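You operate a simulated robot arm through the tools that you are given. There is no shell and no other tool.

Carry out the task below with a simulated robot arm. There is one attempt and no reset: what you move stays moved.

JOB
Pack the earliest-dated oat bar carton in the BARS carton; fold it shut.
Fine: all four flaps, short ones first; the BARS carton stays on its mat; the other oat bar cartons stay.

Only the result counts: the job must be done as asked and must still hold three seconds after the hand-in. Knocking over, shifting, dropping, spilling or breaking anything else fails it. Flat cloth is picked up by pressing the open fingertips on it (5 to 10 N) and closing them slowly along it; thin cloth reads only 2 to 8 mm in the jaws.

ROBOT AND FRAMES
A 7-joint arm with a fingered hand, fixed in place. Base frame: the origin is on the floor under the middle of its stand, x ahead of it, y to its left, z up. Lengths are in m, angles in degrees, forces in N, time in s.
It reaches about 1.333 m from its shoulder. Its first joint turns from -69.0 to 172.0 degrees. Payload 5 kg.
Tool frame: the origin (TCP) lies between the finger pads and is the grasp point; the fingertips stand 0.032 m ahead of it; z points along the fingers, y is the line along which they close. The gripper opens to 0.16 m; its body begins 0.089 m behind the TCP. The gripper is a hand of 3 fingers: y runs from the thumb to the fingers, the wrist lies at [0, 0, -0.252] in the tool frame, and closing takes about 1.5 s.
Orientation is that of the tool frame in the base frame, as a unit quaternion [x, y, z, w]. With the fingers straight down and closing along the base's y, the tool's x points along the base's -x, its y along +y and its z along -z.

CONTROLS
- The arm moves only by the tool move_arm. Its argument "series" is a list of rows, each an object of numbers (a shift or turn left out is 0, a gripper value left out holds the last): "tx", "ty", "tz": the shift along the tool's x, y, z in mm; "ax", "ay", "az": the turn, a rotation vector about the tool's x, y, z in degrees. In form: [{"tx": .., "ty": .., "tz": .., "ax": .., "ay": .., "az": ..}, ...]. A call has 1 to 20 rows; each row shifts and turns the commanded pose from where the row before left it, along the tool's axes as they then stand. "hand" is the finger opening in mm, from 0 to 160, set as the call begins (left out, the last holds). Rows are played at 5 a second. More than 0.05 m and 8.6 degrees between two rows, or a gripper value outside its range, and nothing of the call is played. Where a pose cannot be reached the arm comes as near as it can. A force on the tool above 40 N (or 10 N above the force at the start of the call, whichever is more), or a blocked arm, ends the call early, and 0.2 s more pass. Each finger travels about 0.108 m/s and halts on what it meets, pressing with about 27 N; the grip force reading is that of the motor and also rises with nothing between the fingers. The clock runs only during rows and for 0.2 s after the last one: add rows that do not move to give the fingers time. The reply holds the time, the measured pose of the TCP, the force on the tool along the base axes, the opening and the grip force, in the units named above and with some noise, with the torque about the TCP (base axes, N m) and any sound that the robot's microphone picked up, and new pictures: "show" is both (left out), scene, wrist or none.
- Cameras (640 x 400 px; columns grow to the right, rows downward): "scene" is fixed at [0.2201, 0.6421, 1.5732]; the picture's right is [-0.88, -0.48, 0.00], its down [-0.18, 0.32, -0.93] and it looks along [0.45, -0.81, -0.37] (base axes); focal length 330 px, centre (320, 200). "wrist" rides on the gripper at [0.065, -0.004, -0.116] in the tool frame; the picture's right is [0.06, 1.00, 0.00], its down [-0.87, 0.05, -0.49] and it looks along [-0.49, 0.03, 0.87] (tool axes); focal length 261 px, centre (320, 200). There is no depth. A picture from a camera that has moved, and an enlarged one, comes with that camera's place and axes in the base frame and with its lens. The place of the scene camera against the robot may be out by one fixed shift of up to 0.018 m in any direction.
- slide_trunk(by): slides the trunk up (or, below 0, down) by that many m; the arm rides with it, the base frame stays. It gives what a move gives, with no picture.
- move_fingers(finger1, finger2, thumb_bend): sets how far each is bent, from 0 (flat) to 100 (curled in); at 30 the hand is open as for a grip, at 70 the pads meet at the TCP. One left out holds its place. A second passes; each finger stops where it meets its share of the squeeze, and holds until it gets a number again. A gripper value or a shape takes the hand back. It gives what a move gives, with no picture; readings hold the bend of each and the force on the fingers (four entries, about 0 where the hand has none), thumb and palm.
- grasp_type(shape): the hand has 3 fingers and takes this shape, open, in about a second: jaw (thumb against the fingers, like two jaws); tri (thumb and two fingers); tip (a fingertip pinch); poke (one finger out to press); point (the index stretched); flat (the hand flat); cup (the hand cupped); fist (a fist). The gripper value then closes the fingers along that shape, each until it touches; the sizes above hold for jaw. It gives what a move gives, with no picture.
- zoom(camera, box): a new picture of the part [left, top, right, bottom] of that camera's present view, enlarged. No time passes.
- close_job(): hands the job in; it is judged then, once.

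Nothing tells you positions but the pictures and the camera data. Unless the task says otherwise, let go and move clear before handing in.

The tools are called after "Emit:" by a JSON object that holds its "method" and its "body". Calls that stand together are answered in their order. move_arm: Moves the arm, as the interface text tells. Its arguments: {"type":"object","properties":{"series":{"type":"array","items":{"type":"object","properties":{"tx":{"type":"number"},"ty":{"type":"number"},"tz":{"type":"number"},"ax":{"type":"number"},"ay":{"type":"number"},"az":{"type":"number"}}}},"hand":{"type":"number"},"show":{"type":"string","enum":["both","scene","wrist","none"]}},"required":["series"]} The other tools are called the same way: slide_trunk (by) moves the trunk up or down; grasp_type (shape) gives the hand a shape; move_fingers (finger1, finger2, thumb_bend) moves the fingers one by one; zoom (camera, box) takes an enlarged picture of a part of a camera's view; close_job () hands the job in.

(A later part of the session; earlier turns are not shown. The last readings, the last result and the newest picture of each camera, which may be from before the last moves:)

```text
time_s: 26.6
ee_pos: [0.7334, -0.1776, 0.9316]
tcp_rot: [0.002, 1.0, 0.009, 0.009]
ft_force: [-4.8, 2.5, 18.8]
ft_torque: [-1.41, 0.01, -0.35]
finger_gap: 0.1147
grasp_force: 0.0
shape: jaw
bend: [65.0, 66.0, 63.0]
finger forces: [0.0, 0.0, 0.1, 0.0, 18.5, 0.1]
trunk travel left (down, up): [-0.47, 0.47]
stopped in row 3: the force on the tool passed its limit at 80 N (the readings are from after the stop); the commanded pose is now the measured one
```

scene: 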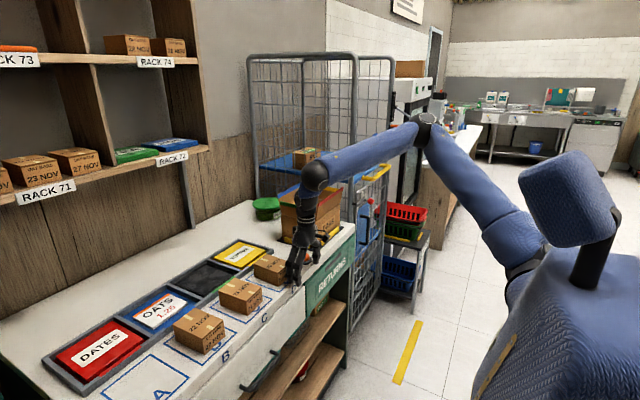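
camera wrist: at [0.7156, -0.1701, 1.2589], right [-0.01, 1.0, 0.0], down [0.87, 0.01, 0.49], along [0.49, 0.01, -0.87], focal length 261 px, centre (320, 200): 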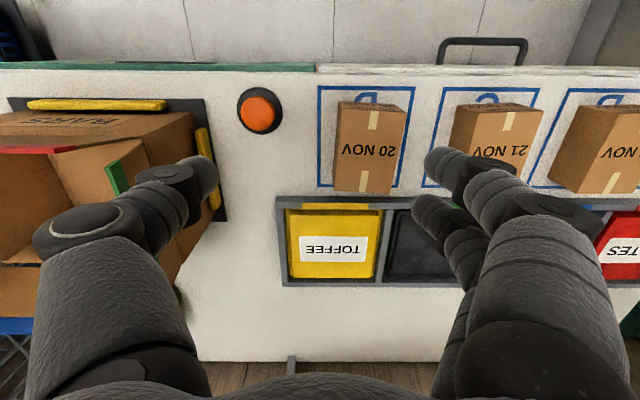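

I sent two dependent calls together. The trunk slide was refused because it only takes up to 0.4, so the hand came down onto the bench front and stopped on force. I'll lift straight up, check nothing was disturbed, and send dependent moves one at a time from here.

Emit:
{"method": "move_arm", "body": {"series": [{"tz": -30}, {"tz": -40}, {"tz": -40}], "show": "both"}}

```text
time_s: 27.4
ee_pos: [0.729, -0.1791, 1.0379]
tcp_rot: [0.001, 1.0, 0.008, 0.009]
ft_force: [0.0, 0.6, 0.2]
ft_torque: [-0.01, 0.01, 0.01]
finger_gap: 0.1149
grasp_force: 0.1
shape: jaw
bend: [65.0, 65.0, 62.0]
finger forces: [0.0, 0.0, 0.0, 0.0, 0.1, 0.1]
trunk travel left (down, up): [-0.47, 0.47]
camera wrist: at [0.663, -0.1842, 1.1522], right [-0.06, 1.0, 0.02], down [0.86, 0.04, 0.51], along [0.51, 0.04, -0.86], focal length 261 px, centre (320, 200)
```

scene: 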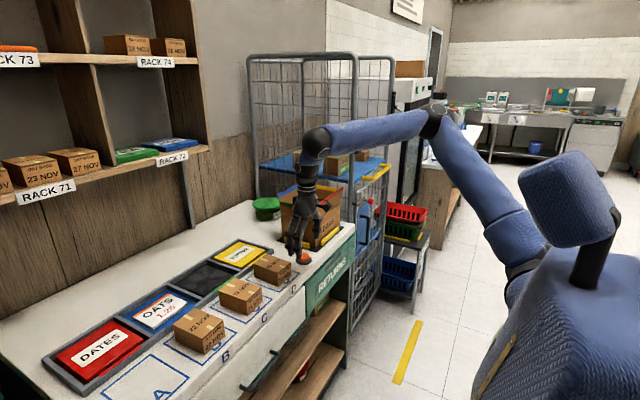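
wrist: 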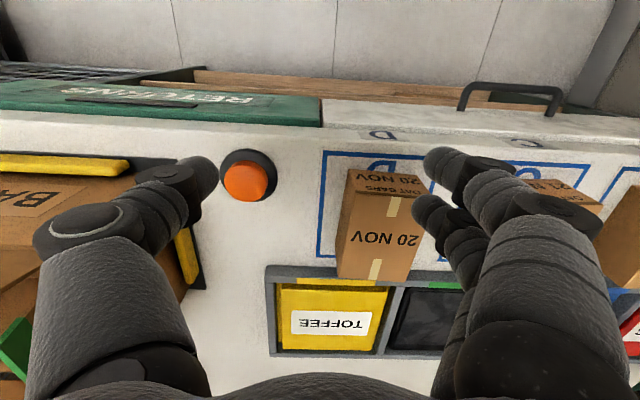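

Nothing looks disturbed: the cartons are on their squares, and the button and BARS carton are unchanged. The touch does tell me the bench top is at about z 0.90. Now I'll raise the trunk by 0.4 on its own.

Emit:
{"method": "slide_trunk", "body": {"by": 0.4}}

```text
time_s: 31.2
ee_pos: [0.7317, -0.1798, 1.4365]
tcp_rot: [0.0, 1.0, 0.009, 0.008]
ft_force: [0.5, 0.2, -0.4]
ft_torque: [0.0, -0.01, 0.0]
finger_gap: 0.1151
grasp_force: 0.3
shape: jaw
bend: [65.0, 65.0, 62.0]
finger forces: [0.1, 0.1, 0.0, 0.0, 0.0, 0.1]
trunk travel left (down, up): [-0.87, 0.07]
```

The trunk is up and the hand is at z 1.44. I'll lower the hand to about z 1.08, above the cartons, in this posture.

Emit:
{"method": "move_arm", "body": {"series": [{"tz": 45}, {"tz": 45}, {"tz": 45}, {"tz": 45}, {"tz": 45}, {"tz": 45}, {"tz": 45}, {"tz": 40}], "show": "none"}}

```text
time_s: 33.0
ee_pos: [0.7264, -0.1919, 1.0952]
tcp_rot: [0.001, 1.0, 0.01, 0.01]
ft_force: [-0.4, 1.5, -0.4]
ft_torque: [0.01, -0.04, 0.01]
finger_gap: 0.1148
grasp_force: 0.1
shape: jaw
bend: [65.0, 65.0, 62.0]
finger forces: [0.0, 0.0, 0.0, 0.1, 0.1, 0.0]
out of reach, approached as far as the arm can: row 7, 8
trunk travel left (down, up): [-0.87, 0.07]
```

With the trunk high, the limit is reached at the same place. The reach is best when the grasp height sits about 0.2 m below the shoulder, and even then a vertical hand stops about 7 cm short of the carton. Leaning the fingers toward +y by about 20° and gripping front to back should cover that gap. I'll raise the hand first, then bring the trunk to the best height.

Emit:
{"method": "move_arm", "body": {"series": [{"ty": -15, "tz": -40}, {"ty": -15, "tz": -40}, {"tz": -45}, {"tz": -45}, {"tz": -45}, {"tz": -45}, {"tz": -45}, {"tz": -45}], "show": "none"}}

```text
time_s: 34.9
ee_pos: [0.7186, -0.228, 1.4455]
tcp_rot: [0.001, 1.0, 0.009, 0.009]
ft_force: [0.0, 0.3, -0.1]
ft_torque: [-0.03, -0.03, -0.01]
finger_gap: 0.115
grasp_force: 0.0
shape: jaw
bend: [65.0, 65.0, 62.0]
finger forces: [0.0, 0.1, 0.1, 0.0, 0.0, 0.0]
trunk travel left (down, up): [-0.87, 0.07]
```

The hand is high and clear at z 1.45, so I'll lower the trunk by 0.33, which should leave the hand near z 1.12.

Emit:
{"method": "slide_trunk", "body": {"by": -0.33}}

```text
time_s: 38.1
ee_pos: [0.72, -0.2273, 1.1157]
tcp_rot: [0.0, 1.0, 0.009, 0.01]
ft_force: [0.3, 0.1, -0.3]
ft_torque: [-0.02, 0.01, -0.01]
finger_gap: 0.1152
grasp_force: 0.2
shape: jaw
bend: [65.0, 65.0, 62.0]
finger forces: [0.0, 0.0, 0.0, 0.1, 0.0, 0.1]
trunk travel left (down, up): [-0.54, 0.4]
```

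The trunk is set and the hand is at z 1.12. Next I'll turn the hand 90° clockwise so it closes along x, staying above everything.

Emit:
{"method": "move_arm", "body": {"series": [{"az": 8.2}, {"az": 8.2}, {"az": 8.2}, {"az": 8.2}, {"az": 8.2}, {"az": 8.2}, {"az": 8.2}, {"az": 8.2}, {"az": 8.2}, {"az": 8.2}, {"az": 8}], "hand": 130, "show": "both"}}

```text
time_s: 40.5
ee_pos: [0.7197, -0.2275, 1.1156]
tcp_rot: [0.708, 0.706, 0.012, 0.0]
ft_force: [1.1, -0.7, -0.1]
ft_torque: [0.01, 0.0, -0.03]
finger_gap: 0.1296
grasp_force: 0.1
shape: jaw
bend: [58.0, 58.0, 54.0]
finger forces: [0.0, 0.1, 0.0, 0.1, 0.0, 0.0]
trunk travel left (down, up): [-0.54, 0.4]
camera wrist: at [0.7135, -0.1636, 1.2314], right [1.0, 0.06, 0.02], down [0.04, -0.88, 0.48], along [0.04, -0.48, -0.88], focal length 261 px, centre (320, 200)
```

scene: 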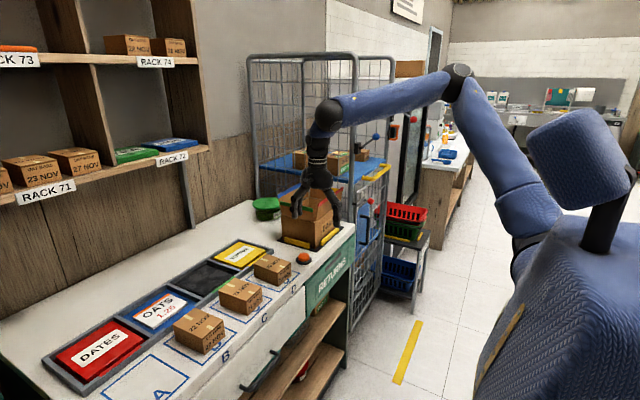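
wrist: 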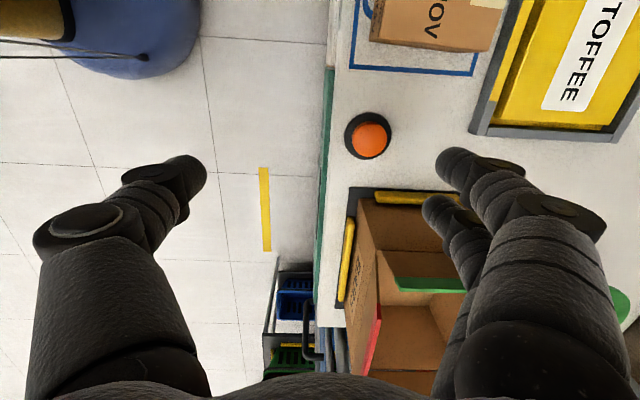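

The turn worked, and the hand now closes along x with the camera on the +y side. I'll lean the fingers 20° toward +y and move over the D carton at a safe height, watching for reach limits.

Emit:
{"method": "move_arm", "body": {"series": [{"ay": 6.7}, {"ay": 6.7}, {"ay": 6.6}, {"tx": 20.5, "ty": 25.1, "tz": 22.3}, {"tx": 20.5, "ty": 25.1, "tz": 22.3}, {"tx": 20.5, "ty": 25.1, "tz": 22.3}, {"tx": 20.5, "ty": 25.1, "tz": 22.3}], "show": "both"}}

```text
time_s: 42.1
ee_pos: [0.824, -0.1204, 1.0597]
tcp_rot: [0.696, 0.695, 0.134, -0.123]
ft_force: [0.7, -0.5, 0.5]
ft_torque: [0.04, 0.08, 0.01]
finger_gap: 0.1296
grasp_force: 0.1
shape: jaw
bend: [58.0, 58.0, 54.0]
finger forces: [0.0, 0.0, 0.0, 0.0, 0.1, 0.1]
trunk travel left (down, up): [-0.54, 0.4]
camera wrist: at [0.8179, -0.1009, 1.1903], right [1.0, 0.05, 0.04], down [0.05, -0.99, 0.15], along [0.04, -0.14, -0.99], focal length 261 px, centre (320, 200)
```

scene: 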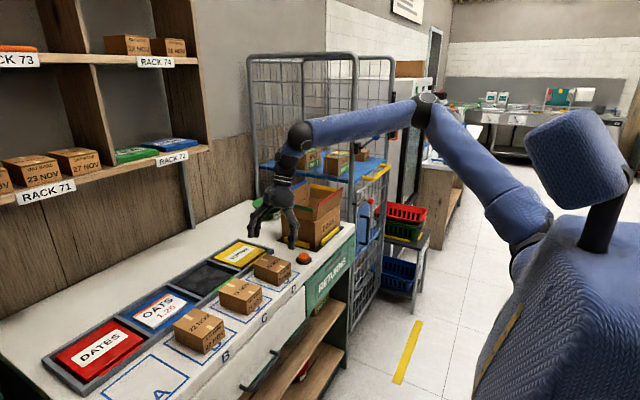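
wrist: 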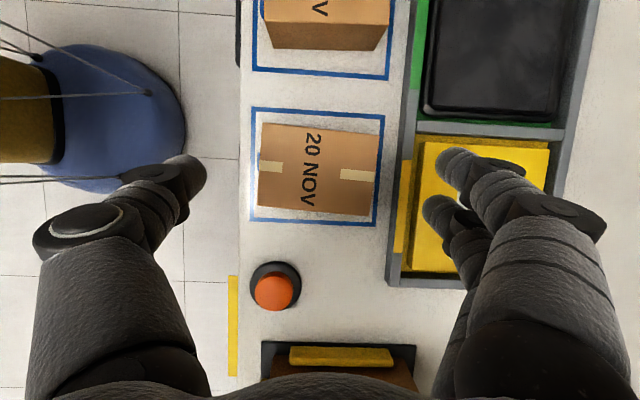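

Reach is fine with this lean. The carton is centred at about (0.822, -0.107) under the hand, with its long side along x. I'll narrow the fingers to 122 mm and come down to just above its top to check clearance to the tray frame.

Emit:
{"method": "move_arm", "body": {"series": [{"tx": 4.7, "ty": -2, "tz": 1.7}, {"tx": -8, "tz": 22}, {"tx": -8, "tz": 22}, {"tx": -7, "tz": 19.5}], "hand": 122, "show": "both"}}

```text
time_s: 43.1
ee_pos: [0.8197, -0.1118, 0.9945]
tcp_rot: [0.695, 0.696, 0.136, -0.123]
ft_force: [-0.8, 0.1, 0.0]
ft_torque: [0.01, -0.02, -0.01]
finger_gap: 0.1226
grasp_force: 0.1
shape: jaw
bend: [62.0, 62.0, 59.0]
finger forces: [0.0, 0.0, 0.0, 0.0, 0.0, 0.0]
trunk travel left (down, up): [-0.54, 0.4]
camera wrist: at [0.8129, -0.0912, 1.1249], right [1.0, 0.06, 0.04], down [0.05, -0.99, 0.15], along [0.05, -0.15, -0.99], focal length 261 px, centre (320, 200)
```

scene: 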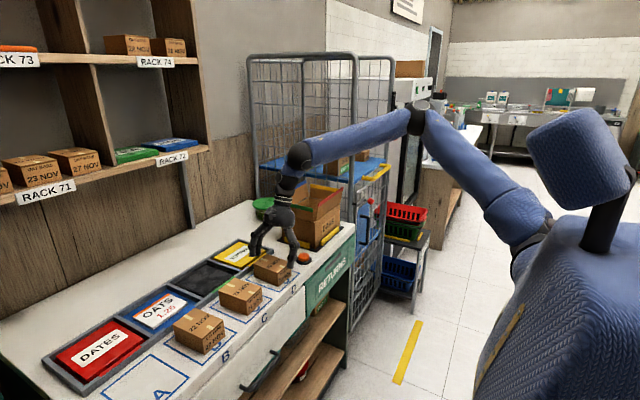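
wrist: 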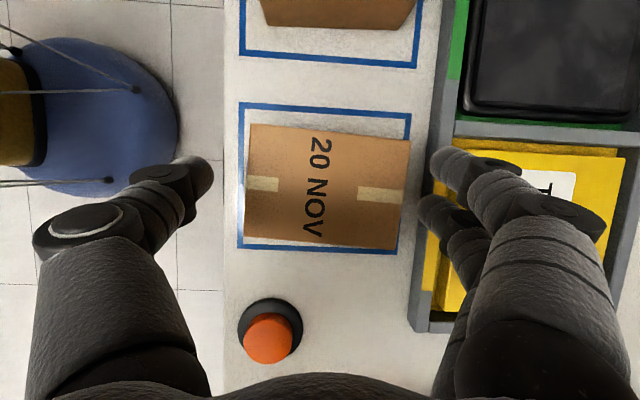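

The carton sits centred between the thumb and the two fingers, and the only tight spot is the tray frame behind it. I'll zoom in to check.

Emit:
{"method": "zoom", "body": {"camera": "scene", "box": [220, 180, 320, 290]}}

Emit:
{"method": "zoom", "body": {"camera": "wrist", "box": [160, 100, 480, 300]}}

```text
3.64 times, centred on (270, 235) of scene
camera zoom: at [0.2201, 0.6421, 1.5732], right [-0.88, -0.48, 0.0], down [-0.18, 0.32, -0.93], along [0.45, -0.81, -0.37], focal length 1199 px, centre (502, 73)
```

zoom: 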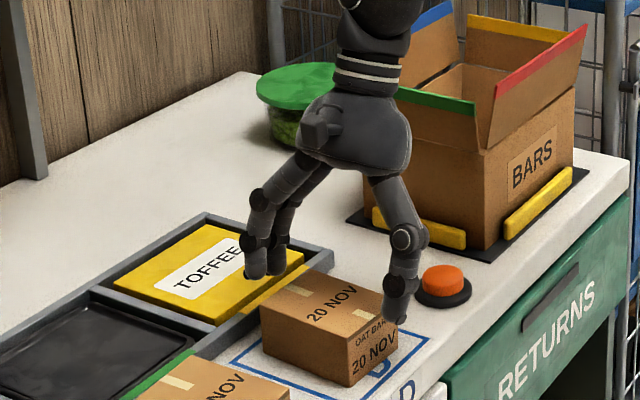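

```text
2.00 times, centred on (320, 200) of wrist
camera zoom: at [0.8129, -0.0912, 1.1249], right [1.0, 0.06, 0.04], down [0.05, -0.99, 0.15], along [0.05, -0.15, -0.99], focal length 521 px, centre (320, 200)
```

zoom: 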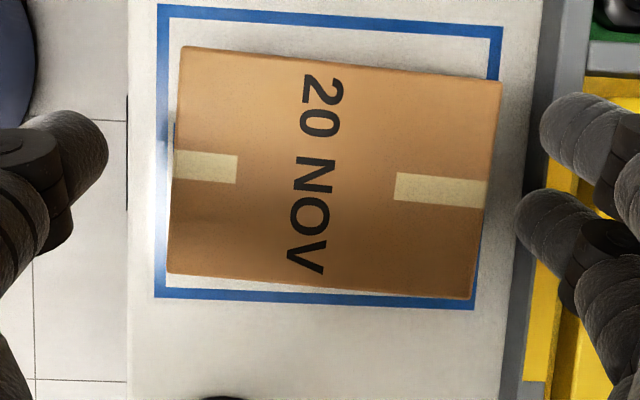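

The frame is only about 15 mm tall, so keeping the fingertips at z 0.92 clears it while still overlapping the carton by 35 mm. I'll align by 2.5°, narrow to 108 mm, shift 3 mm back and go down to z 0.952.

Emit:
{"method": "move_arm", "body": {"series": [{"ty": 3, "az": 2.5}, {"tx": -3, "tz": 8.5}, {"tx": -3, "tz": 8.5}, {"tx": -3, "tz": 8.5}, {"tx": -3, "tz": 8.5}, {"tx": -2, "tz": 6}], "hand": 108, "show": "both"}}

```text
time_s: 44.5
ee_pos: [0.8227, -0.1117, 0.9514]
tcp_rot: [0.71, 0.681, 0.131, -0.127]
ft_force: [0.9, 0.0, 0.0]
ft_torque: [0.01, 0.01, 0.01]
finger_gap: 0.1085
grasp_force: 0.1
shape: jaw
bend: [68.0, 68.0, 65.0]
finger forces: [0.0, 0.1, 0.0, 0.0, 0.0, 0.0]
trunk travel left (down, up): [-0.54, 0.4]
camera wrist: at [0.8204, -0.0911, 1.0832], right [1.0, 0.02, 0.02], down [0.01, -0.99, 0.15], along [0.03, -0.15, -0.99], focal length 261 px, centre (320, 200)
```

scene: 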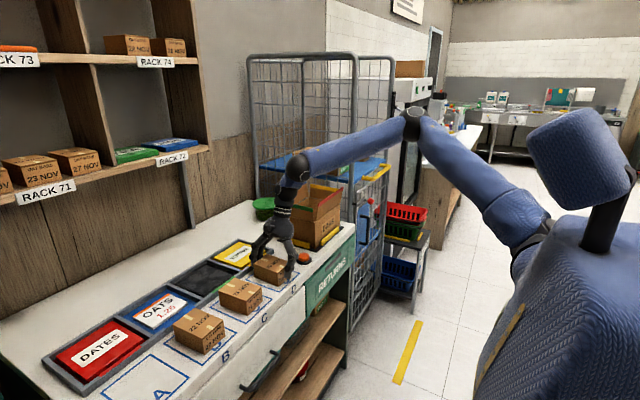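
wrist: 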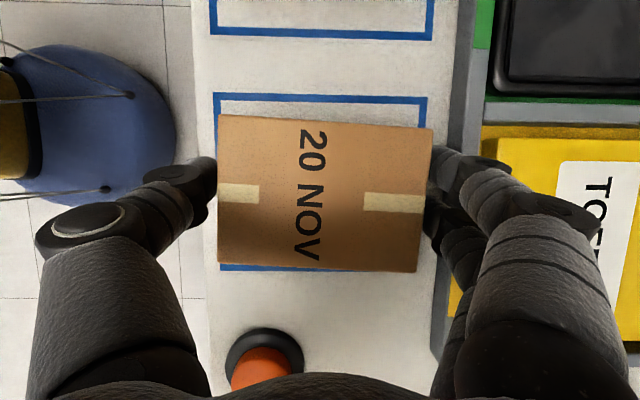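

The thumb and fingers are beside the carton's front and back faces with no contact force yet. I'll close on it and wait.

Emit:
{"method": "move_arm", "body": {"series": [{"tx": 0}, {"tx": 0}, {"tx": 0}, {"tx": 0}, {"tx": 0}, {"tx": 0}], "hand": 90, "show": "both"}}

```text
time_s: 45.9
ee_pos: [0.8238, -0.1121, 0.953]
tcp_rot: [0.71, 0.68, 0.133, -0.125]
ft_force: [0.7, -0.7, 0.3]
ft_torque: [0.01, -0.02, 0.0]
finger_gap: 0.1001
grasp_force: 27.0
shape: jaw
bend: [70.0, 70.0, 69.0]
finger forces: [12.2, 12.0, 0.0, 0.0, 24.3, 0.1]
trunk travel left (down, up): [-0.54, 0.4]
camera wrist: at [0.8206, -0.0912, 1.0833], right [1.0, 0.02, 0.02], down [0.01, -0.99, 0.15], along [0.03, -0.15, -0.99], focal length 261 px, centre (320, 200)
```

scene: 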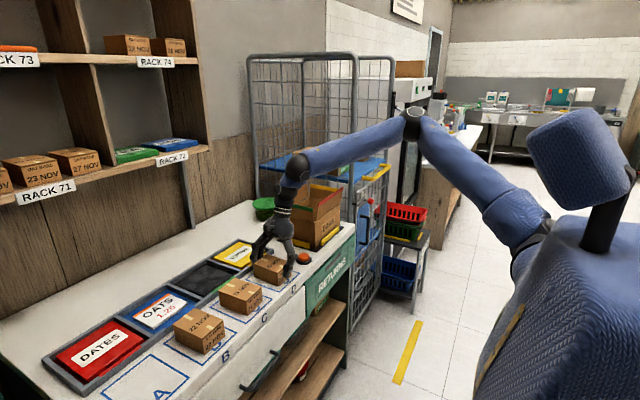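
wrist: 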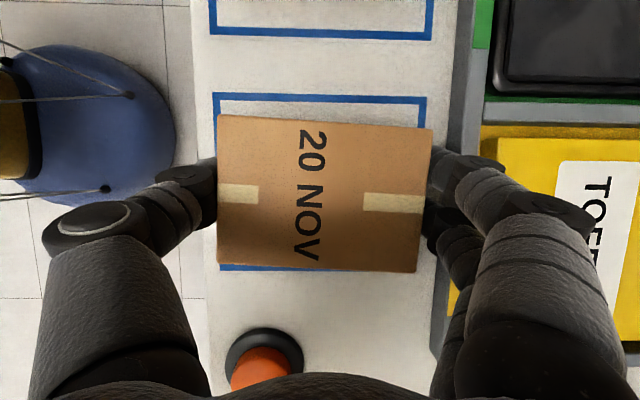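

The grip is solid at 100 mm, with the two fingers and thumb balanced. I'll lift a little and check it holds.

Emit:
{"method": "move_arm", "body": {"series": [{"tx": 3.4, "tz": -9.4}, {"tx": 5, "tz": -14}, {"tx": 7, "tz": -19}], "show": "both"}}

```text
time_s: 46.7
ee_pos: [0.8225, -0.1104, 0.998]
tcp_rot: [0.71, 0.68, 0.132, -0.126]
ft_force: [-0.1, 0.1, -1.8]
ft_torque: [0.03, -0.02, -0.01]
finger_gap: 0.0998
grasp_force: 26.6
shape: jaw
bend: [70.0, 70.0, 69.0]
finger forces: [12.2, 12.1, 0.0, 0.0, 24.4, 0.1]
trunk travel left (down, up): [-0.54, 0.4]
camera wrist: at [0.8195, -0.0912, 1.1297], right [1.0, 0.02, 0.02], down [0.01, -0.99, 0.15], along [0.03, -0.15, -0.99], focal length 261 px, centre (320, 200)
```

scene: 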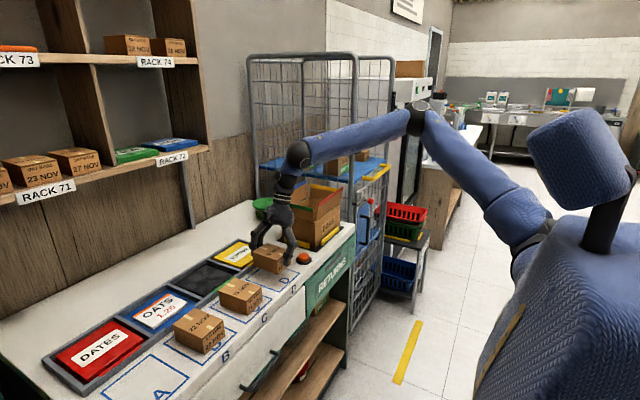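
wrist: 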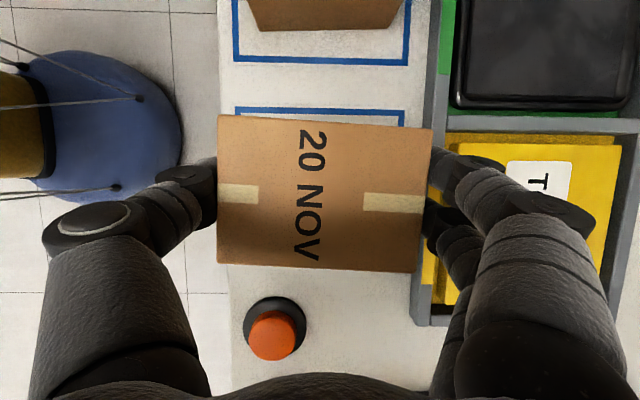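

The 20 NOV carton is lifted and steady (about 1.8 N), and the others haven't moved. I'll raise it well above the flaps while drifting toward the BARS carton.

Emit:
{"method": "move_arm", "body": {"series": [{"tx": 12, "tz": -33}, {"tx": 0, "tz": -37}, {"tx": -11.5, "tz": -41.5}, {"tx": -11.5, "tz": -41.5}, {"tx": -11.5, "tz": -41.5}, {"tx": -15, "tz": -35}], "show": "both"}}

```text
time_s: 48.1
ee_pos: [0.8178, -0.231, 1.1998]
tcp_rot: [0.71, 0.68, 0.132, -0.125]
ft_force: [-0.4, 0.1, -2.8]
ft_torque: [-0.02, 0.01, -0.01]
finger_gap: 0.0998
grasp_force: 27.0
shape: jaw
bend: [70.0, 70.0, 69.0]
finger forces: [12.2, 12.1, 0.1, 0.0, 24.4, 0.0]
trunk travel left (down, up): [-0.54, 0.4]
camera wrist: at [0.8146, -0.2101, 1.3317], right [1.0, 0.02, 0.02], down [0.01, -0.99, 0.15], along [0.03, -0.15, -0.99], focal length 261 px, centre (320, 200)
```

scene: 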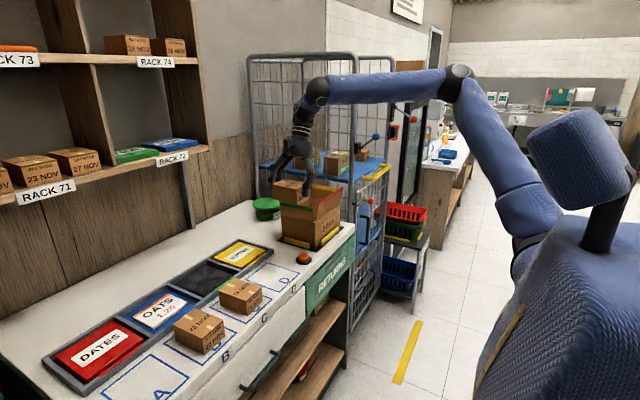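
wrist: 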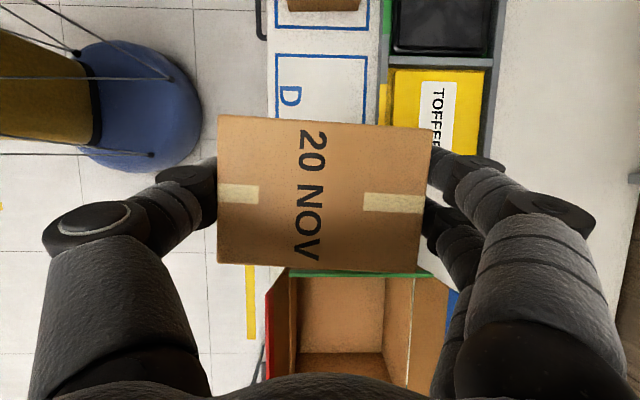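

The carton is held above everything at z 1.20. I'll zoom on the BARS carton below to refine its opening.

Emit:
{"method": "zoom", "body": {"camera": "wrist", "box": [240, 250, 480, 400]}}

Emit:
{"method": "zoom", "body": {"camera": "scene", "box": [260, 160, 380, 260]}}

```text
2.67 times, centred on (360, 325) of wrist
camera zoom: at [0.8146, -0.2101, 1.3317], right [1.0, 0.02, 0.02], down [0.01, -0.99, 0.15], along [0.03, -0.15, -0.99], focal length 695 px, centre (213, -133)
```

zoom: 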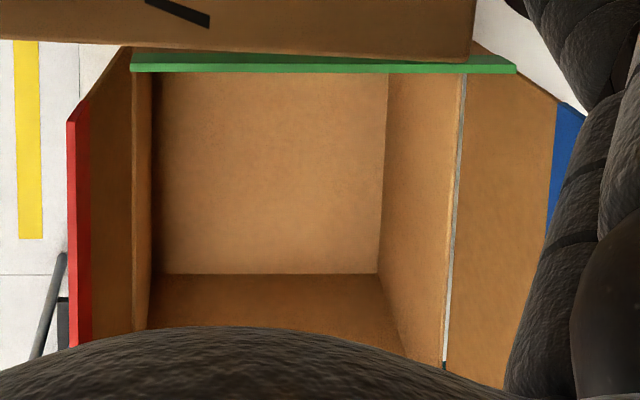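

```text
4.00 times, centred on (320, 210) of scene
camera zoom: at [0.2201, 0.6421, 1.5732], right [-0.88, -0.48, 0.0], down [-0.18, 0.32, -0.93], along [0.45, -0.81, -0.37], focal length 1319 px, centre (320, 160)
```

zoom: 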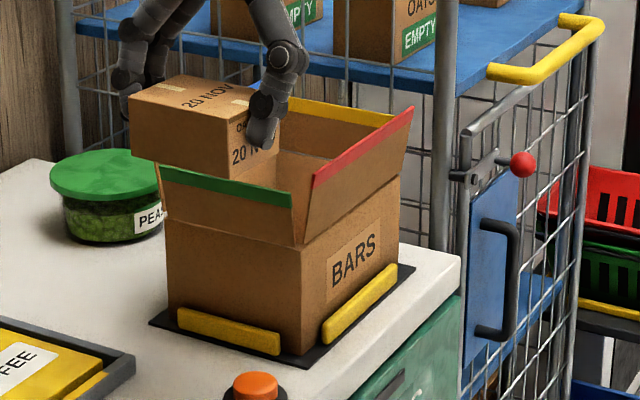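

From this view I get the BARS opening as x 0.79 to 0.945, y -0.55 to -0.34, rim z about 1.013 and flap tips about 1.10. I'll carry the carton toward it at this height, then turn it so its long side lies along y.

Emit:
{"method": "move_arm", "body": {"series": [{"tx": -35, "tz": -22}, {"tx": -38, "ty": 10, "tz": -17}, {"tx": -38, "ty": 10, "tz": -14}, {"tx": -10, "ty": 10, "tz": -4}], "show": "scene"}}

```text
time_s: 49.1
ee_pos: [0.8433, -0.3655, 1.2061]
tcp_rot: [0.71, 0.68, 0.133, -0.125]
ft_force: [0.0, 0.8, -2.0]
ft_torque: [-0.03, 0.02, -0.01]
finger_gap: 0.0998
grasp_force: 26.9
shape: jaw
bend: [70.0, 70.0, 69.0]
finger forces: [12.1, 12.2, 0.0, 0.0, 24.4, 0.0]
trunk travel left (down, up): [-0.54, 0.4]
```

scene: 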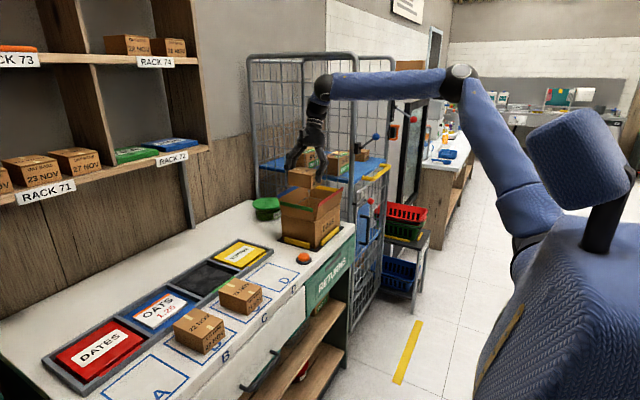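

The carton is over the near side of the BARS carton, still clear above the flaps. I'll turn it about the vertical axis in steps, watching whether the wrist allows it.

Emit:
{"method": "move_arm", "body": {"series": [{"ax": 3.02, "az": -7.84}, {"ax": 3.02, "az": -7.84}, {"ax": 3.02, "az": -7.84}, {"ax": 3.02, "az": -7.84}, {"ax": 3.02, "az": -7.84}, {"ax": 3.02, "az": -7.84}], "show": "none"}}

```text
time_s: 50.5
ee_pos: [0.7574, -0.3548, 1.145]
tcp_rot: [0.353, 0.918, 0.071, -0.164]
ft_force: [-4.1, -1.7, 32.7]
ft_torque: [-0.09, 0.38, -0.28]
finger_gap: 0.098
grasp_force: 27.2
shape: jaw
bend: [71.0, 71.0, 70.0]
finger forces: [12.9, 12.6, 0.1, 0.1, 29.5, 0.0]
out of reach, approached as far as the arm can: row 2, 3, 4, 5, 6
trunk travel left (down, up): [-0.54, 0.4]
```

The wrist could not follow, so the arm sagged and the carton is now pressing down on something, probably a flap tip (33 N). I'll lift it straight up right away and look.

Emit:
{"method": "move_arm", "body": {"series": [{"tx": 3.5, "tz": -9.4}, {"tx": 7, "tz": -18.7}], "show": "both"}}

```text
time_s: 51.1
ee_pos: [0.7397, -0.3541, 1.1557]
tcp_rot: [0.353, 0.918, 0.068, -0.166]
ft_force: [0.5, 0.1, -2.1]
ft_torque: [-0.03, -0.04, 0.0]
finger_gap: 0.0987
grasp_force: 27.3
shape: jaw
bend: [71.0, 71.0, 70.0]
finger forces: [13.2, 13.0, 0.0, 0.0, 26.1, 0.1]
out of reach, approached as far as the arm can: row 1, 2
trunk travel left (down, up): [-0.54, 0.4]
camera wrist: at [0.7217, -0.3439, 1.2866], right [0.63, 0.78, 0.03], down [0.77, -0.62, 0.15], along [0.14, -0.07, -0.99], focal length 261 px, centre (320, 200)
```

scene: 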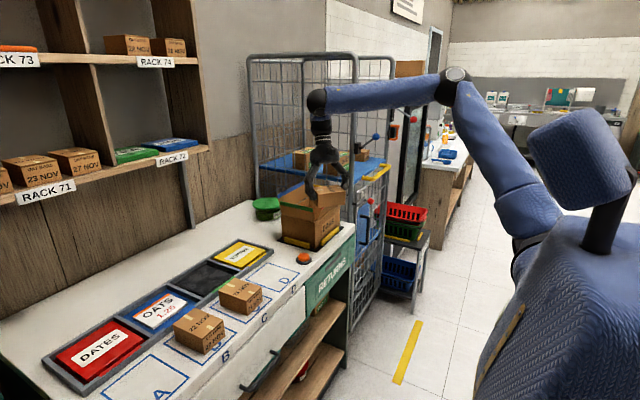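
wrist: 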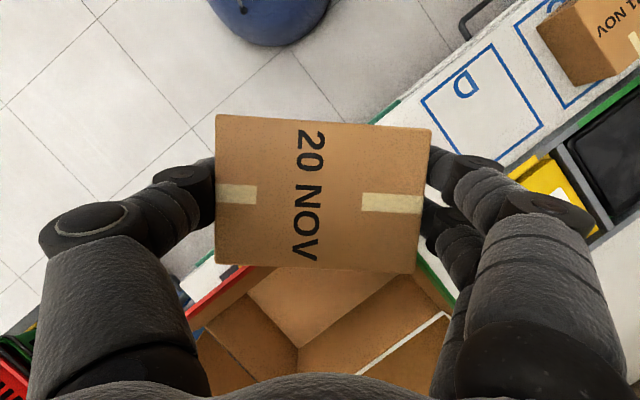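

The load is back to just the carton's weight and the grip still holds. I'll zoom in to see whether the BARS carton or its flaps were shifted.

Emit:
{"method": "zoom", "body": {"camera": "scene", "box": [260, 160, 380, 260]}}

Emit:
{"method": "zoom", "body": {"camera": "wrist", "box": [160, 240, 460, 400]}}

```text
4.00 times, centred on (320, 210) of scene
camera zoom: at [0.2201, 0.6421, 1.5732], right [-0.88, -0.48, 0.0], down [-0.18, 0.32, -0.93], along [0.45, -0.81, -0.37], focal length 1319 px, centre (320, 160)
```

zoom: 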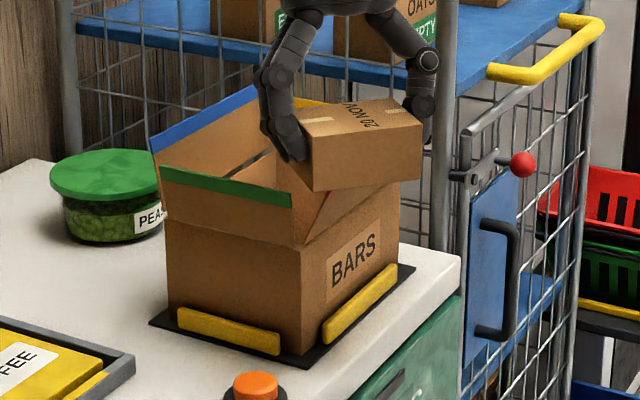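

```text
2.13 times, centred on (310, 320) of wrist
camera zoom: at [0.7217, -0.3439, 1.2866], right [0.63, 0.78, 0.03], down [0.77, -0.62, 0.15], along [0.14, -0.07, -0.99], focal length 556 px, centre (341, -56)
```

zoom: 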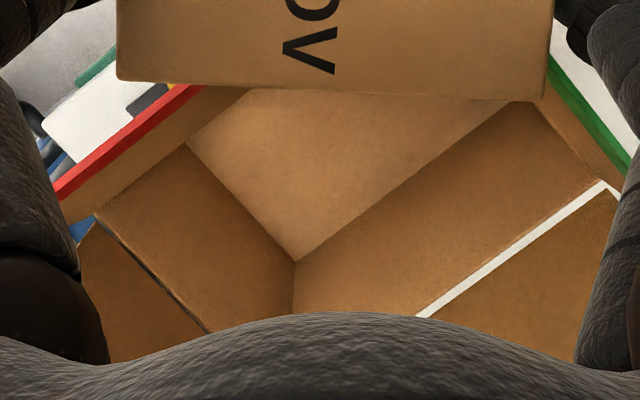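

The BARS carton and flaps are unchanged. The reach shrinks when the hand is high relative to the shoulder, so I'll raise the trunk 0.12 m, which lifts the carton clear and gives the arm more room above the box.

Emit:
{"method": "slide_trunk", "body": {"by": 0.12}}

```text
time_s: 52.6
ee_pos: [0.7416, -0.3542, 1.2747]
tcp_rot: [0.353, 0.918, 0.068, -0.168]
ft_force: [-1.2, 0.3, -1.8]
ft_torque: [-0.02, -0.01, -0.02]
finger_gap: 0.0993
grasp_force: 26.3
shape: jaw
bend: [71.0, 71.0, 70.0]
finger forces: [13.2, 13.0, 0.0, 0.0, 26.2, 0.1]
trunk travel left (down, up): [-0.66, 0.28]
```

The carton is up at z 1.27 with clear space below. I'll move it to just over the BARS opening, keeping this orientation.

Emit:
{"method": "move_arm", "body": {"series": [{"tx": -35.4, "ty": -3, "tz": 9.7}, {"tx": -35.4, "ty": -3, "tz": 9.7}, {"tx": -35.4, "ty": -3, "tz": 9.7}], "show": "none"}}

```text
time_s: 53.4
ee_pos: [0.7968, -0.4165, 1.2053]
tcp_rot: [0.354, 0.918, 0.07, -0.166]
ft_force: [0.4, -0.5, -3.3]
ft_torque: [0.04, 0.03, 0.01]
finger_gap: 0.099
grasp_force: 27.1
shape: jaw
bend: [71.0, 71.0, 70.0]
finger forces: [13.0, 12.9, 0.0, 0.1, 26.0, 0.0]
out of reach, approached as far as the arm can: row 3
trunk travel left (down, up): [-0.66, 0.28]
```

The arm is right at its limit with this lean, so holding the carton perfectly level over the box isn't possible. I'll bring the hand to vertical with the normal yaw instead. The carton will then hang tilted about 21° along its long edge, and I'll set that edge down on the box floor before letting go.

Emit:
{"method": "move_arm", "body": {"series": [{"ax": 1.37, "ay": -3.26, "az": -6.96}, {"ax": 1.37, "ay": -3.26, "az": -6.96}, {"ax": 1.37, "ay": -3.26, "az": -6.96}, {"ax": 1.37, "ay": -3.26, "az": -6.96}, {"ax": 1.37, "ay": -3.26, "az": -6.96}, {"ax": 1.37, "ay": -3.26, "az": -6.96}], "show": "both"}}

```text
time_s: 54.8
ee_pos: [0.7941, -0.419, 1.2072]
tcp_rot: [-0.003, 1.0, -0.001, -0.001]
ft_force: [0.2, -1.1, -1.6]
ft_torque: [0.01, 0.03, 0.0]
finger_gap: 0.099
grasp_force: 27.0
shape: jaw
bend: [71.0, 71.0, 70.0]
finger forces: [13.1, 13.1, 0.1, 0.1, 25.9, 0.1]
trunk travel left (down, up): [-0.66, 0.28]
camera wrist: at [0.7288, -0.4221, 1.3226], right [-0.07, 1.0, 0.0], down [0.87, 0.06, 0.49], along [0.49, 0.03, -0.87], focal length 261 px, centre (320, 200)
```

scene: 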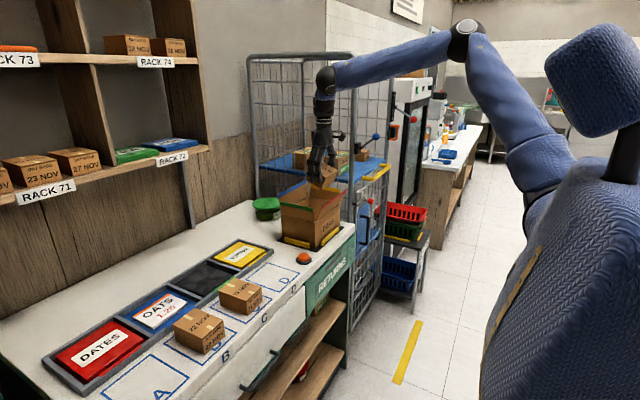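
wrist: 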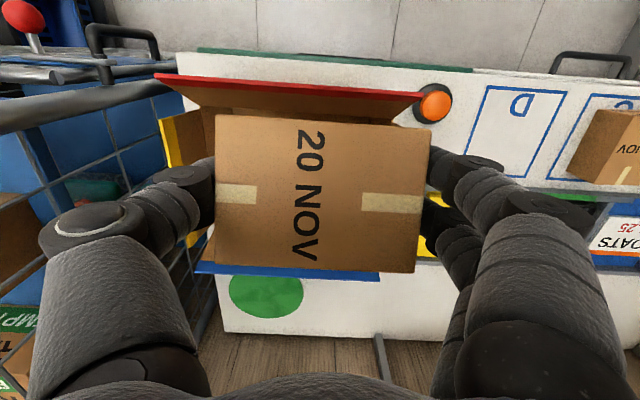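

Vertical is reached cleanly and the BARS box lies directly ahead of the carton. I'll centre over it at (0.856, -0.445), still above the flaps.

Emit:
{"method": "move_arm", "body": {"series": [{"tx": -31, "ty": -13}, {"tx": -31, "ty": -13}], "show": "both"}}

```text
time_s: 55.4
ee_pos: [0.8583, -0.4477, 1.2049]
tcp_rot: [-0.001, 1.0, -0.001, -0.002]
ft_force: [0.2, 0.1, -2.9]
ft_torque: [0.02, 0.07, -0.01]
finger_gap: 0.0987
grasp_force: 27.3
shape: jaw
bend: [71.0, 71.0, 70.0]
finger forces: [13.2, 12.9, 0.0, 0.1, 26.1, 0.1]
trunk travel left (down, up): [-0.66, 0.28]
camera wrist: at [0.7937, -0.4516, 1.3211], right [-0.06, 1.0, 0.0], down [0.87, 0.06, 0.49], along [0.49, 0.03, -0.87], focal length 261 px, centre (320, 200)
```

scene: 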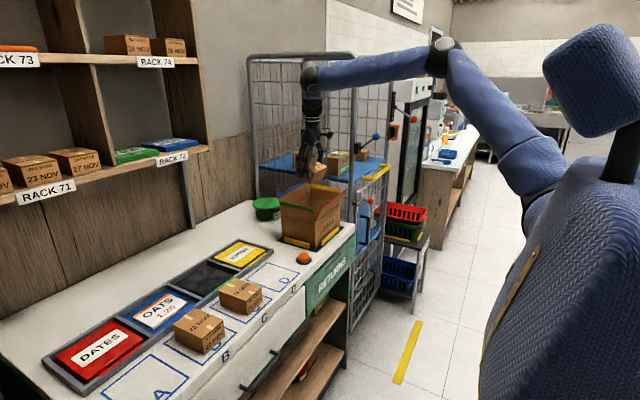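
wrist: 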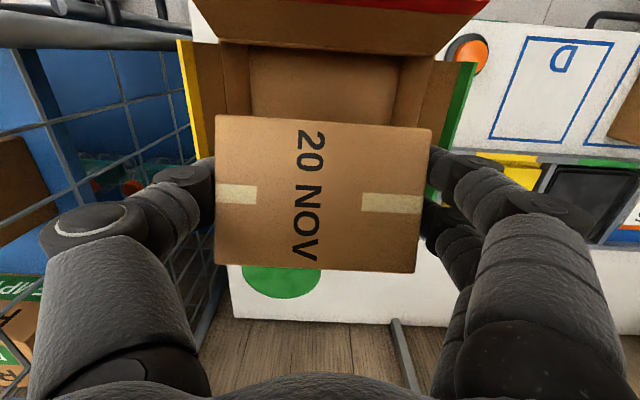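

The carton is centred over the opening and the arm has room here. I'll try leaning the hand back a little to level the carton, in small steps.

Emit:
{"method": "move_arm", "body": {"series": [{"ay": 4}], "show": "none"}}

```text
time_s: 55.8
ee_pos: [0.8599, -0.4479, 1.2036]
tcp_rot: [-0.002, 0.999, -0.001, -0.036]
ft_force: [0.7, -0.9, -2.8]
ft_torque: [0.02, 0.06, 0.0]
finger_gap: 0.0989
grasp_force: 27.3
shape: jaw
bend: [71.0, 71.0, 70.0]
finger forces: [13.2, 13.0, 0.0, 0.0, 26.1, 0.0]
trunk travel left (down, up): [-0.66, 0.28]
```

Emit:
{"method": "move_arm", "body": {"series": [{"ay": 4}, {"ay": 3}], "show": "none"}}

```text
time_s: 56.4
ee_pos: [0.8137, -0.4532, 1.1779]
tcp_rot: [-0.001, 0.996, 0.002, -0.089]
ft_force: [-0.5, 0.5, -2.3]
ft_torque: [0.0, 0.02, -0.02]
finger_gap: 0.0989
grasp_force: 26.7
shape: jaw
bend: [71.0, 71.0, 70.0]
finger forces: [13.1, 12.9, 0.0, 0.0, 26.0, 0.0]
out of reach, approached as far as the arm can: row 1, 2
trunk travel left (down, up): [-0.66, 0.28]
```

The arm reaches its limit beyond about 4° of lean and drifted forward. I'll go back to that lean over the centre of the box.

Emit:
{"method": "move_arm", "body": {"series": [{"ay": -6, "tz": -15}, {"tx": -20, "ty": 4, "tz": -8}, {"tx": -21, "ty": 4, "tz": -3}], "show": "wrist"}}

```text
time_s: 57.2
ee_pos: [0.8546, -0.4475, 1.1957]
tcp_rot: [-0.001, 0.999, 0.002, -0.042]
ft_force: [-0.3, -0.4, -1.6]
ft_torque: [0.04, -0.04, -0.01]
finger_gap: 0.0988
grasp_force: 27.3
shape: jaw
bend: [71.0, 71.0, 70.0]
finger forces: [13.0, 12.9, 0.0, 0.0, 26.1, 0.0]
trunk travel left (down, up): [-0.66, 0.28]
camera wrist: at [0.7995, -0.4509, 1.3155], right [-0.06, 1.0, 0.01], down [0.91, 0.05, 0.42], along [0.42, 0.03, -0.91], focal length 261 px, centre (320, 200)
```

wrist: 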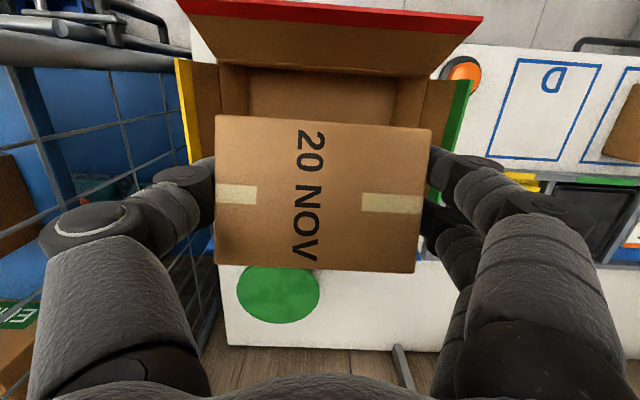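

The carton is centred with the box interior visible behind it, and the flaps are clear on all sides. I'll lower it straight down in steps, watching the force.

Emit:
{"method": "move_arm", "body": {"series": [{"tx": -2.5, "tz": 30}, {"tx": -2.5, "tz": 30}, {"tx": -2.5, "tz": 30}], "show": "both"}}

```text
time_s: 58.0
ee_pos: [0.8593, -0.4485, 1.1044]
tcp_rot: [-0.002, 0.999, -0.001, -0.046]
ft_force: [-0.3, -1.4, -2.1]
ft_torque: [-0.01, 0.05, 0.0]
finger_gap: 0.0989
grasp_force: 27.2
shape: jaw
bend: [71.0, 71.0, 70.0]
finger forces: [13.0, 12.9, 0.1, 0.1, 26.0, 0.0]
trunk travel left (down, up): [-0.66, 0.28]
camera wrist: at [0.8053, -0.4507, 1.2266], right [-0.07, 1.0, 0.0], down [0.91, 0.06, 0.41], along [0.41, 0.03, -0.91], focal length 261 px, centre (320, 200)
```

scene: 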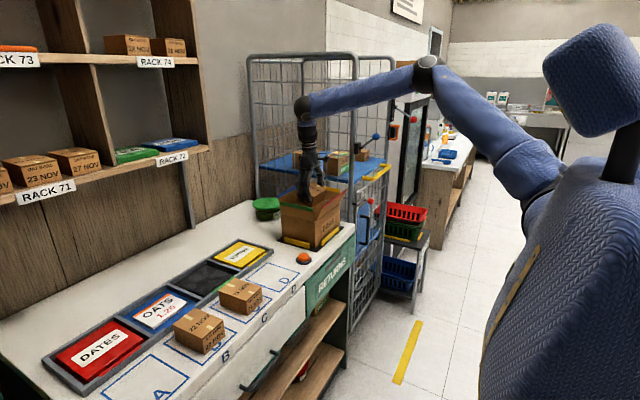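
wrist: 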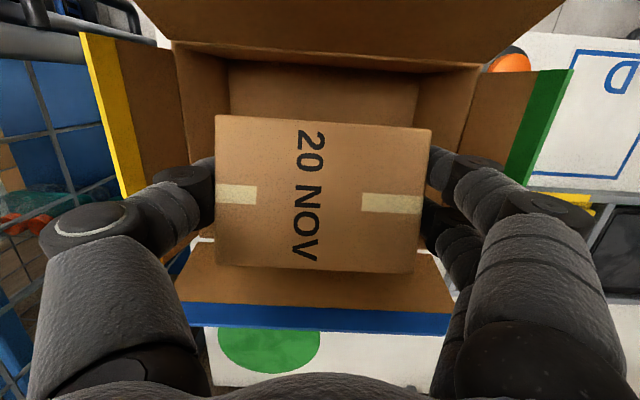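

The carton is now between the flaps, centred with a gap all round. I'll continue down.

Emit:
{"method": "move_arm", "body": {"series": [{"tx": -2.3, "tz": 25}, {"tx": -2.3, "tz": 25}], "show": "both"}}

```text
time_s: 58.6
ee_pos: [0.86, -0.445, 1.0555]
tcp_rot: [-0.003, 0.999, -0.001, -0.046]
ft_force: [-0.3, 0.1, -1.9]
ft_torque: [-0.02, 0.05, 0.04]
finger_gap: 0.099
grasp_force: 26.9
shape: jaw
bend: [71.0, 71.0, 70.0]
finger forces: [13.1, 12.8, 0.0, 0.0, 26.1, 0.1]
trunk travel left (down, up): [-0.66, 0.28]
camera wrist: at [0.8044, -0.4489, 1.1783], right [-0.07, 1.0, 0.0], down [0.91, 0.06, 0.41], along [0.41, 0.03, -0.91], focal length 261 px, centre (320, 200)
```

scene: 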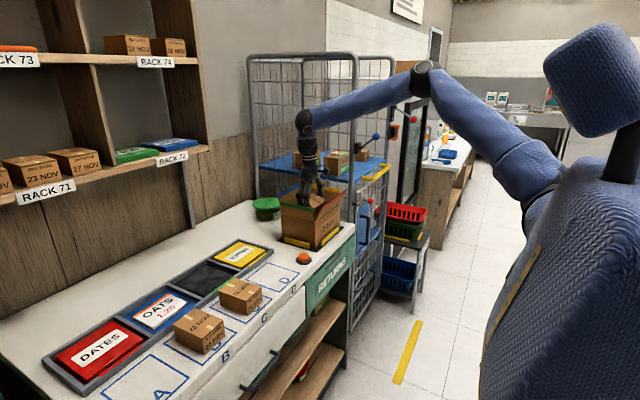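
wrist: 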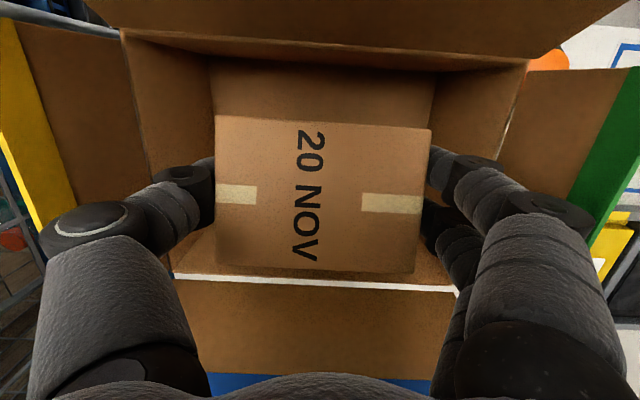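

I'm well inside the opening with no contact. At this lower height the arm may allow more lean, so I'll try a few degrees to level the carton.

Emit:
{"method": "move_arm", "body": {"series": [{"ay": 3}], "show": "none"}}

```text
time_s: 59.0
ee_pos: [0.8607, -0.4457, 1.0545]
tcp_rot: [-0.002, 0.997, -0.001, -0.073]
ft_force: [1.0, -0.7, -1.6]
ft_torque: [0.02, 0.02, -0.02]
finger_gap: 0.0987
grasp_force: 27.1
shape: jaw
bend: [71.0, 71.0, 70.0]
finger forces: [13.1, 12.9, 0.0, 0.1, 26.0, 0.0]
trunk travel left (down, up): [-0.66, 0.28]
```

That worked. I'll keep lowering while leaning slightly more.

Emit:
{"method": "move_arm", "body": {"series": [{"tx": -2.5, "tz": 15, "ay": 2}], "show": "none"}}

```text
time_s: 59.4
ee_pos: [0.8594, -0.447, 1.0408]
tcp_rot: [-0.002, 0.996, -0.001, -0.09]
ft_force: [0.3, 0.4, -3.2]
ft_torque: [-0.02, 0.05, -0.02]
finger_gap: 0.099
grasp_force: 26.7
shape: jaw
bend: [71.0, 71.0, 70.0]
finger forces: [13.1, 12.9, 0.0, 0.1, 26.1, 0.0]
trunk travel left (down, up): [-0.66, 0.28]
```

Emit:
{"method": "move_arm", "body": {"series": [{"tx": -2.8, "tz": 15, "ay": 2}], "show": "wrist"}}

```text
time_s: 59.8
ee_pos: [0.8587, -0.4478, 1.0271]
tcp_rot: [-0.002, 0.994, -0.001, -0.107]
ft_force: [1.2, -0.5, -2.9]
ft_torque: [0.02, 0.06, 0.0]
finger_gap: 0.0989
grasp_force: 26.7
shape: jaw
bend: [71.0, 71.0, 70.0]
finger forces: [13.0, 12.9, 0.0, 0.0, 26.0, 0.0]
trunk travel left (down, up): [-0.66, 0.28]
camera wrist: at [0.8212, -0.451, 1.1534], right [-0.06, 1.0, 0.01], down [0.95, 0.06, 0.29], along [0.29, 0.03, -0.96], focal length 261 px, centre (320, 200)
```

wrist: 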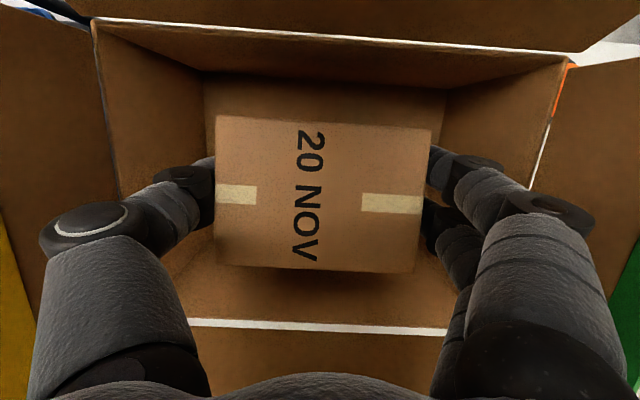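

It's tracking well at 12° lean, and the carton is nearly level with clear space to all four walls. Continuing down.

Emit:
{"method": "move_arm", "body": {"series": [{"tx": -3.2, "tz": 14, "ay": 2}], "show": "none"}}

```text
time_s: 60.2
ee_pos: [0.8573, -0.4468, 1.0117]
tcp_rot: [-0.001, 0.993, 0.0, -0.122]
ft_force: [0.3, -0.3, -1.4]
ft_torque: [0.04, 0.06, 0.01]
finger_gap: 0.0989
grasp_force: 26.8
shape: jaw
bend: [71.0, 71.0, 70.0]
finger forces: [13.1, 12.8, 0.0, 0.1, 26.0, 0.0]
trunk travel left (down, up): [-0.66, 0.28]
```

Emit:
{"method": "move_arm", "body": {"series": [{"tx": -3.5, "tz": 14, "ay": 2}], "show": "none"}}

```text
time_s: 60.6
ee_pos: [0.8474, -0.4482, 0.9909]
tcp_rot: [-0.001, 0.991, 0.001, -0.137]
ft_force: [0.3, 0.0, -2.3]
ft_torque: [0.01, 0.06, 0.03]
finger_gap: 0.099
grasp_force: 26.9
shape: jaw
bend: [71.0, 71.0, 70.0]
finger forces: [13.0, 12.9, 0.0, 0.0, 26.1, 0.1]
out of reach, approached as far as the arm can: row 1
trunk travel left (down, up): [-0.66, 0.28]
```

Lean is at its limit at 16°, so the carton is now only about 5° off level. I'll lower the last centimetres gently until the floor is felt.

Emit:
{"method": "move_arm", "body": {"series": [{"tx": -4.5, "tz": 7, "ay": -1}, {"tx": -1.4, "tz": 4.8}], "show": "both"}}

```text
time_s: 61.2
ee_pos: [0.8493, -0.4466, 0.9793]
tcp_rot: [-0.002, 0.992, -0.001, -0.13]
ft_force: [-0.6, -0.5, -0.9]
ft_torque: [-0.01, 0.0, 0.02]
finger_gap: 0.0988
grasp_force: 27.0
shape: jaw
bend: [71.0, 71.0, 70.0]
finger forces: [13.1, 12.9, 0.1, 0.0, 26.1, 0.0]
trunk travel left (down, up): [-0.66, 0.28]
camera wrist: at [0.8153, -0.4505, 1.1072], right [-0.06, 1.0, 0.01], down [0.97, 0.06, 0.25], along [0.25, 0.03, -0.97], focal length 261 px, centre (320, 200)
```

scene: 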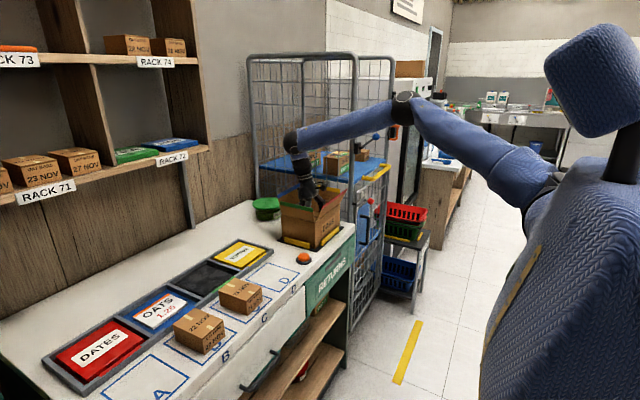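
wrist: 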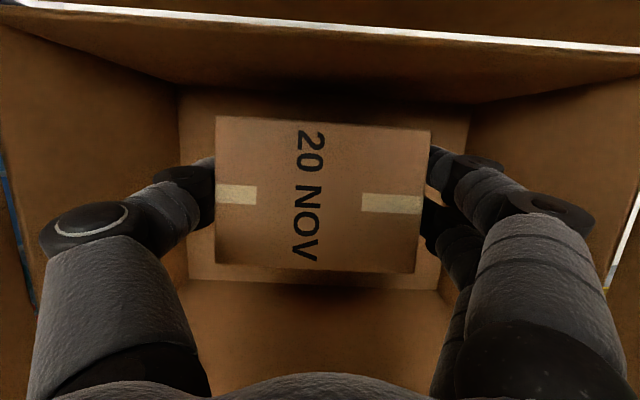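

Well inside and centred over the box floor, with z 0.979 and no contact yet. A few more millimetres at a time.

Emit:
{"method": "move_arm", "body": {"series": [{"tx": -1.1, "tz": 3.9}, {"tx": -1.1, "tz": 3.9}], "show": "none"}}

```text
time_s: 61.8
ee_pos: [0.8469, -0.4479, 0.9701]
tcp_rot: [-0.001, 0.992, 0.0, -0.13]
ft_force: [0.1, 0.5, -2.1]
ft_torque: [0.0, -0.01, 0.01]
finger_gap: 0.0989
grasp_force: 26.7
shape: jaw
bend: [71.0, 71.0, 70.0]
finger forces: [13.0, 12.9, 0.0, 0.0, 25.9, 0.0]
out of reach, approached as far as the arm can: row 2
trunk travel left (down, up): [-0.66, 0.28]
```

Still free. I'll ease the lean by a degree and continue.

Emit:
{"method": "move_arm", "body": {"series": [{"tx": -1.1, "tz": 3.9, "ay": -1}, {"tx": -1.1, "tz": 3.9}], "show": "none"}}

```text
time_s: 62.4
ee_pos: [0.8472, -0.4469, 0.9627]
tcp_rot: [-0.001, 0.992, -0.001, -0.123]
ft_force: [0.8, -2.7, 5.1]
ft_torque: [0.28, 0.19, 0.02]
finger_gap: 0.0988
grasp_force: 26.7
shape: jaw
bend: [71.0, 71.0, 70.0]
finger forces: [12.9, 12.4, 0.0, 0.0, 27.0, 0.0]
trunk travel left (down, up): [-0.66, 0.28]
```

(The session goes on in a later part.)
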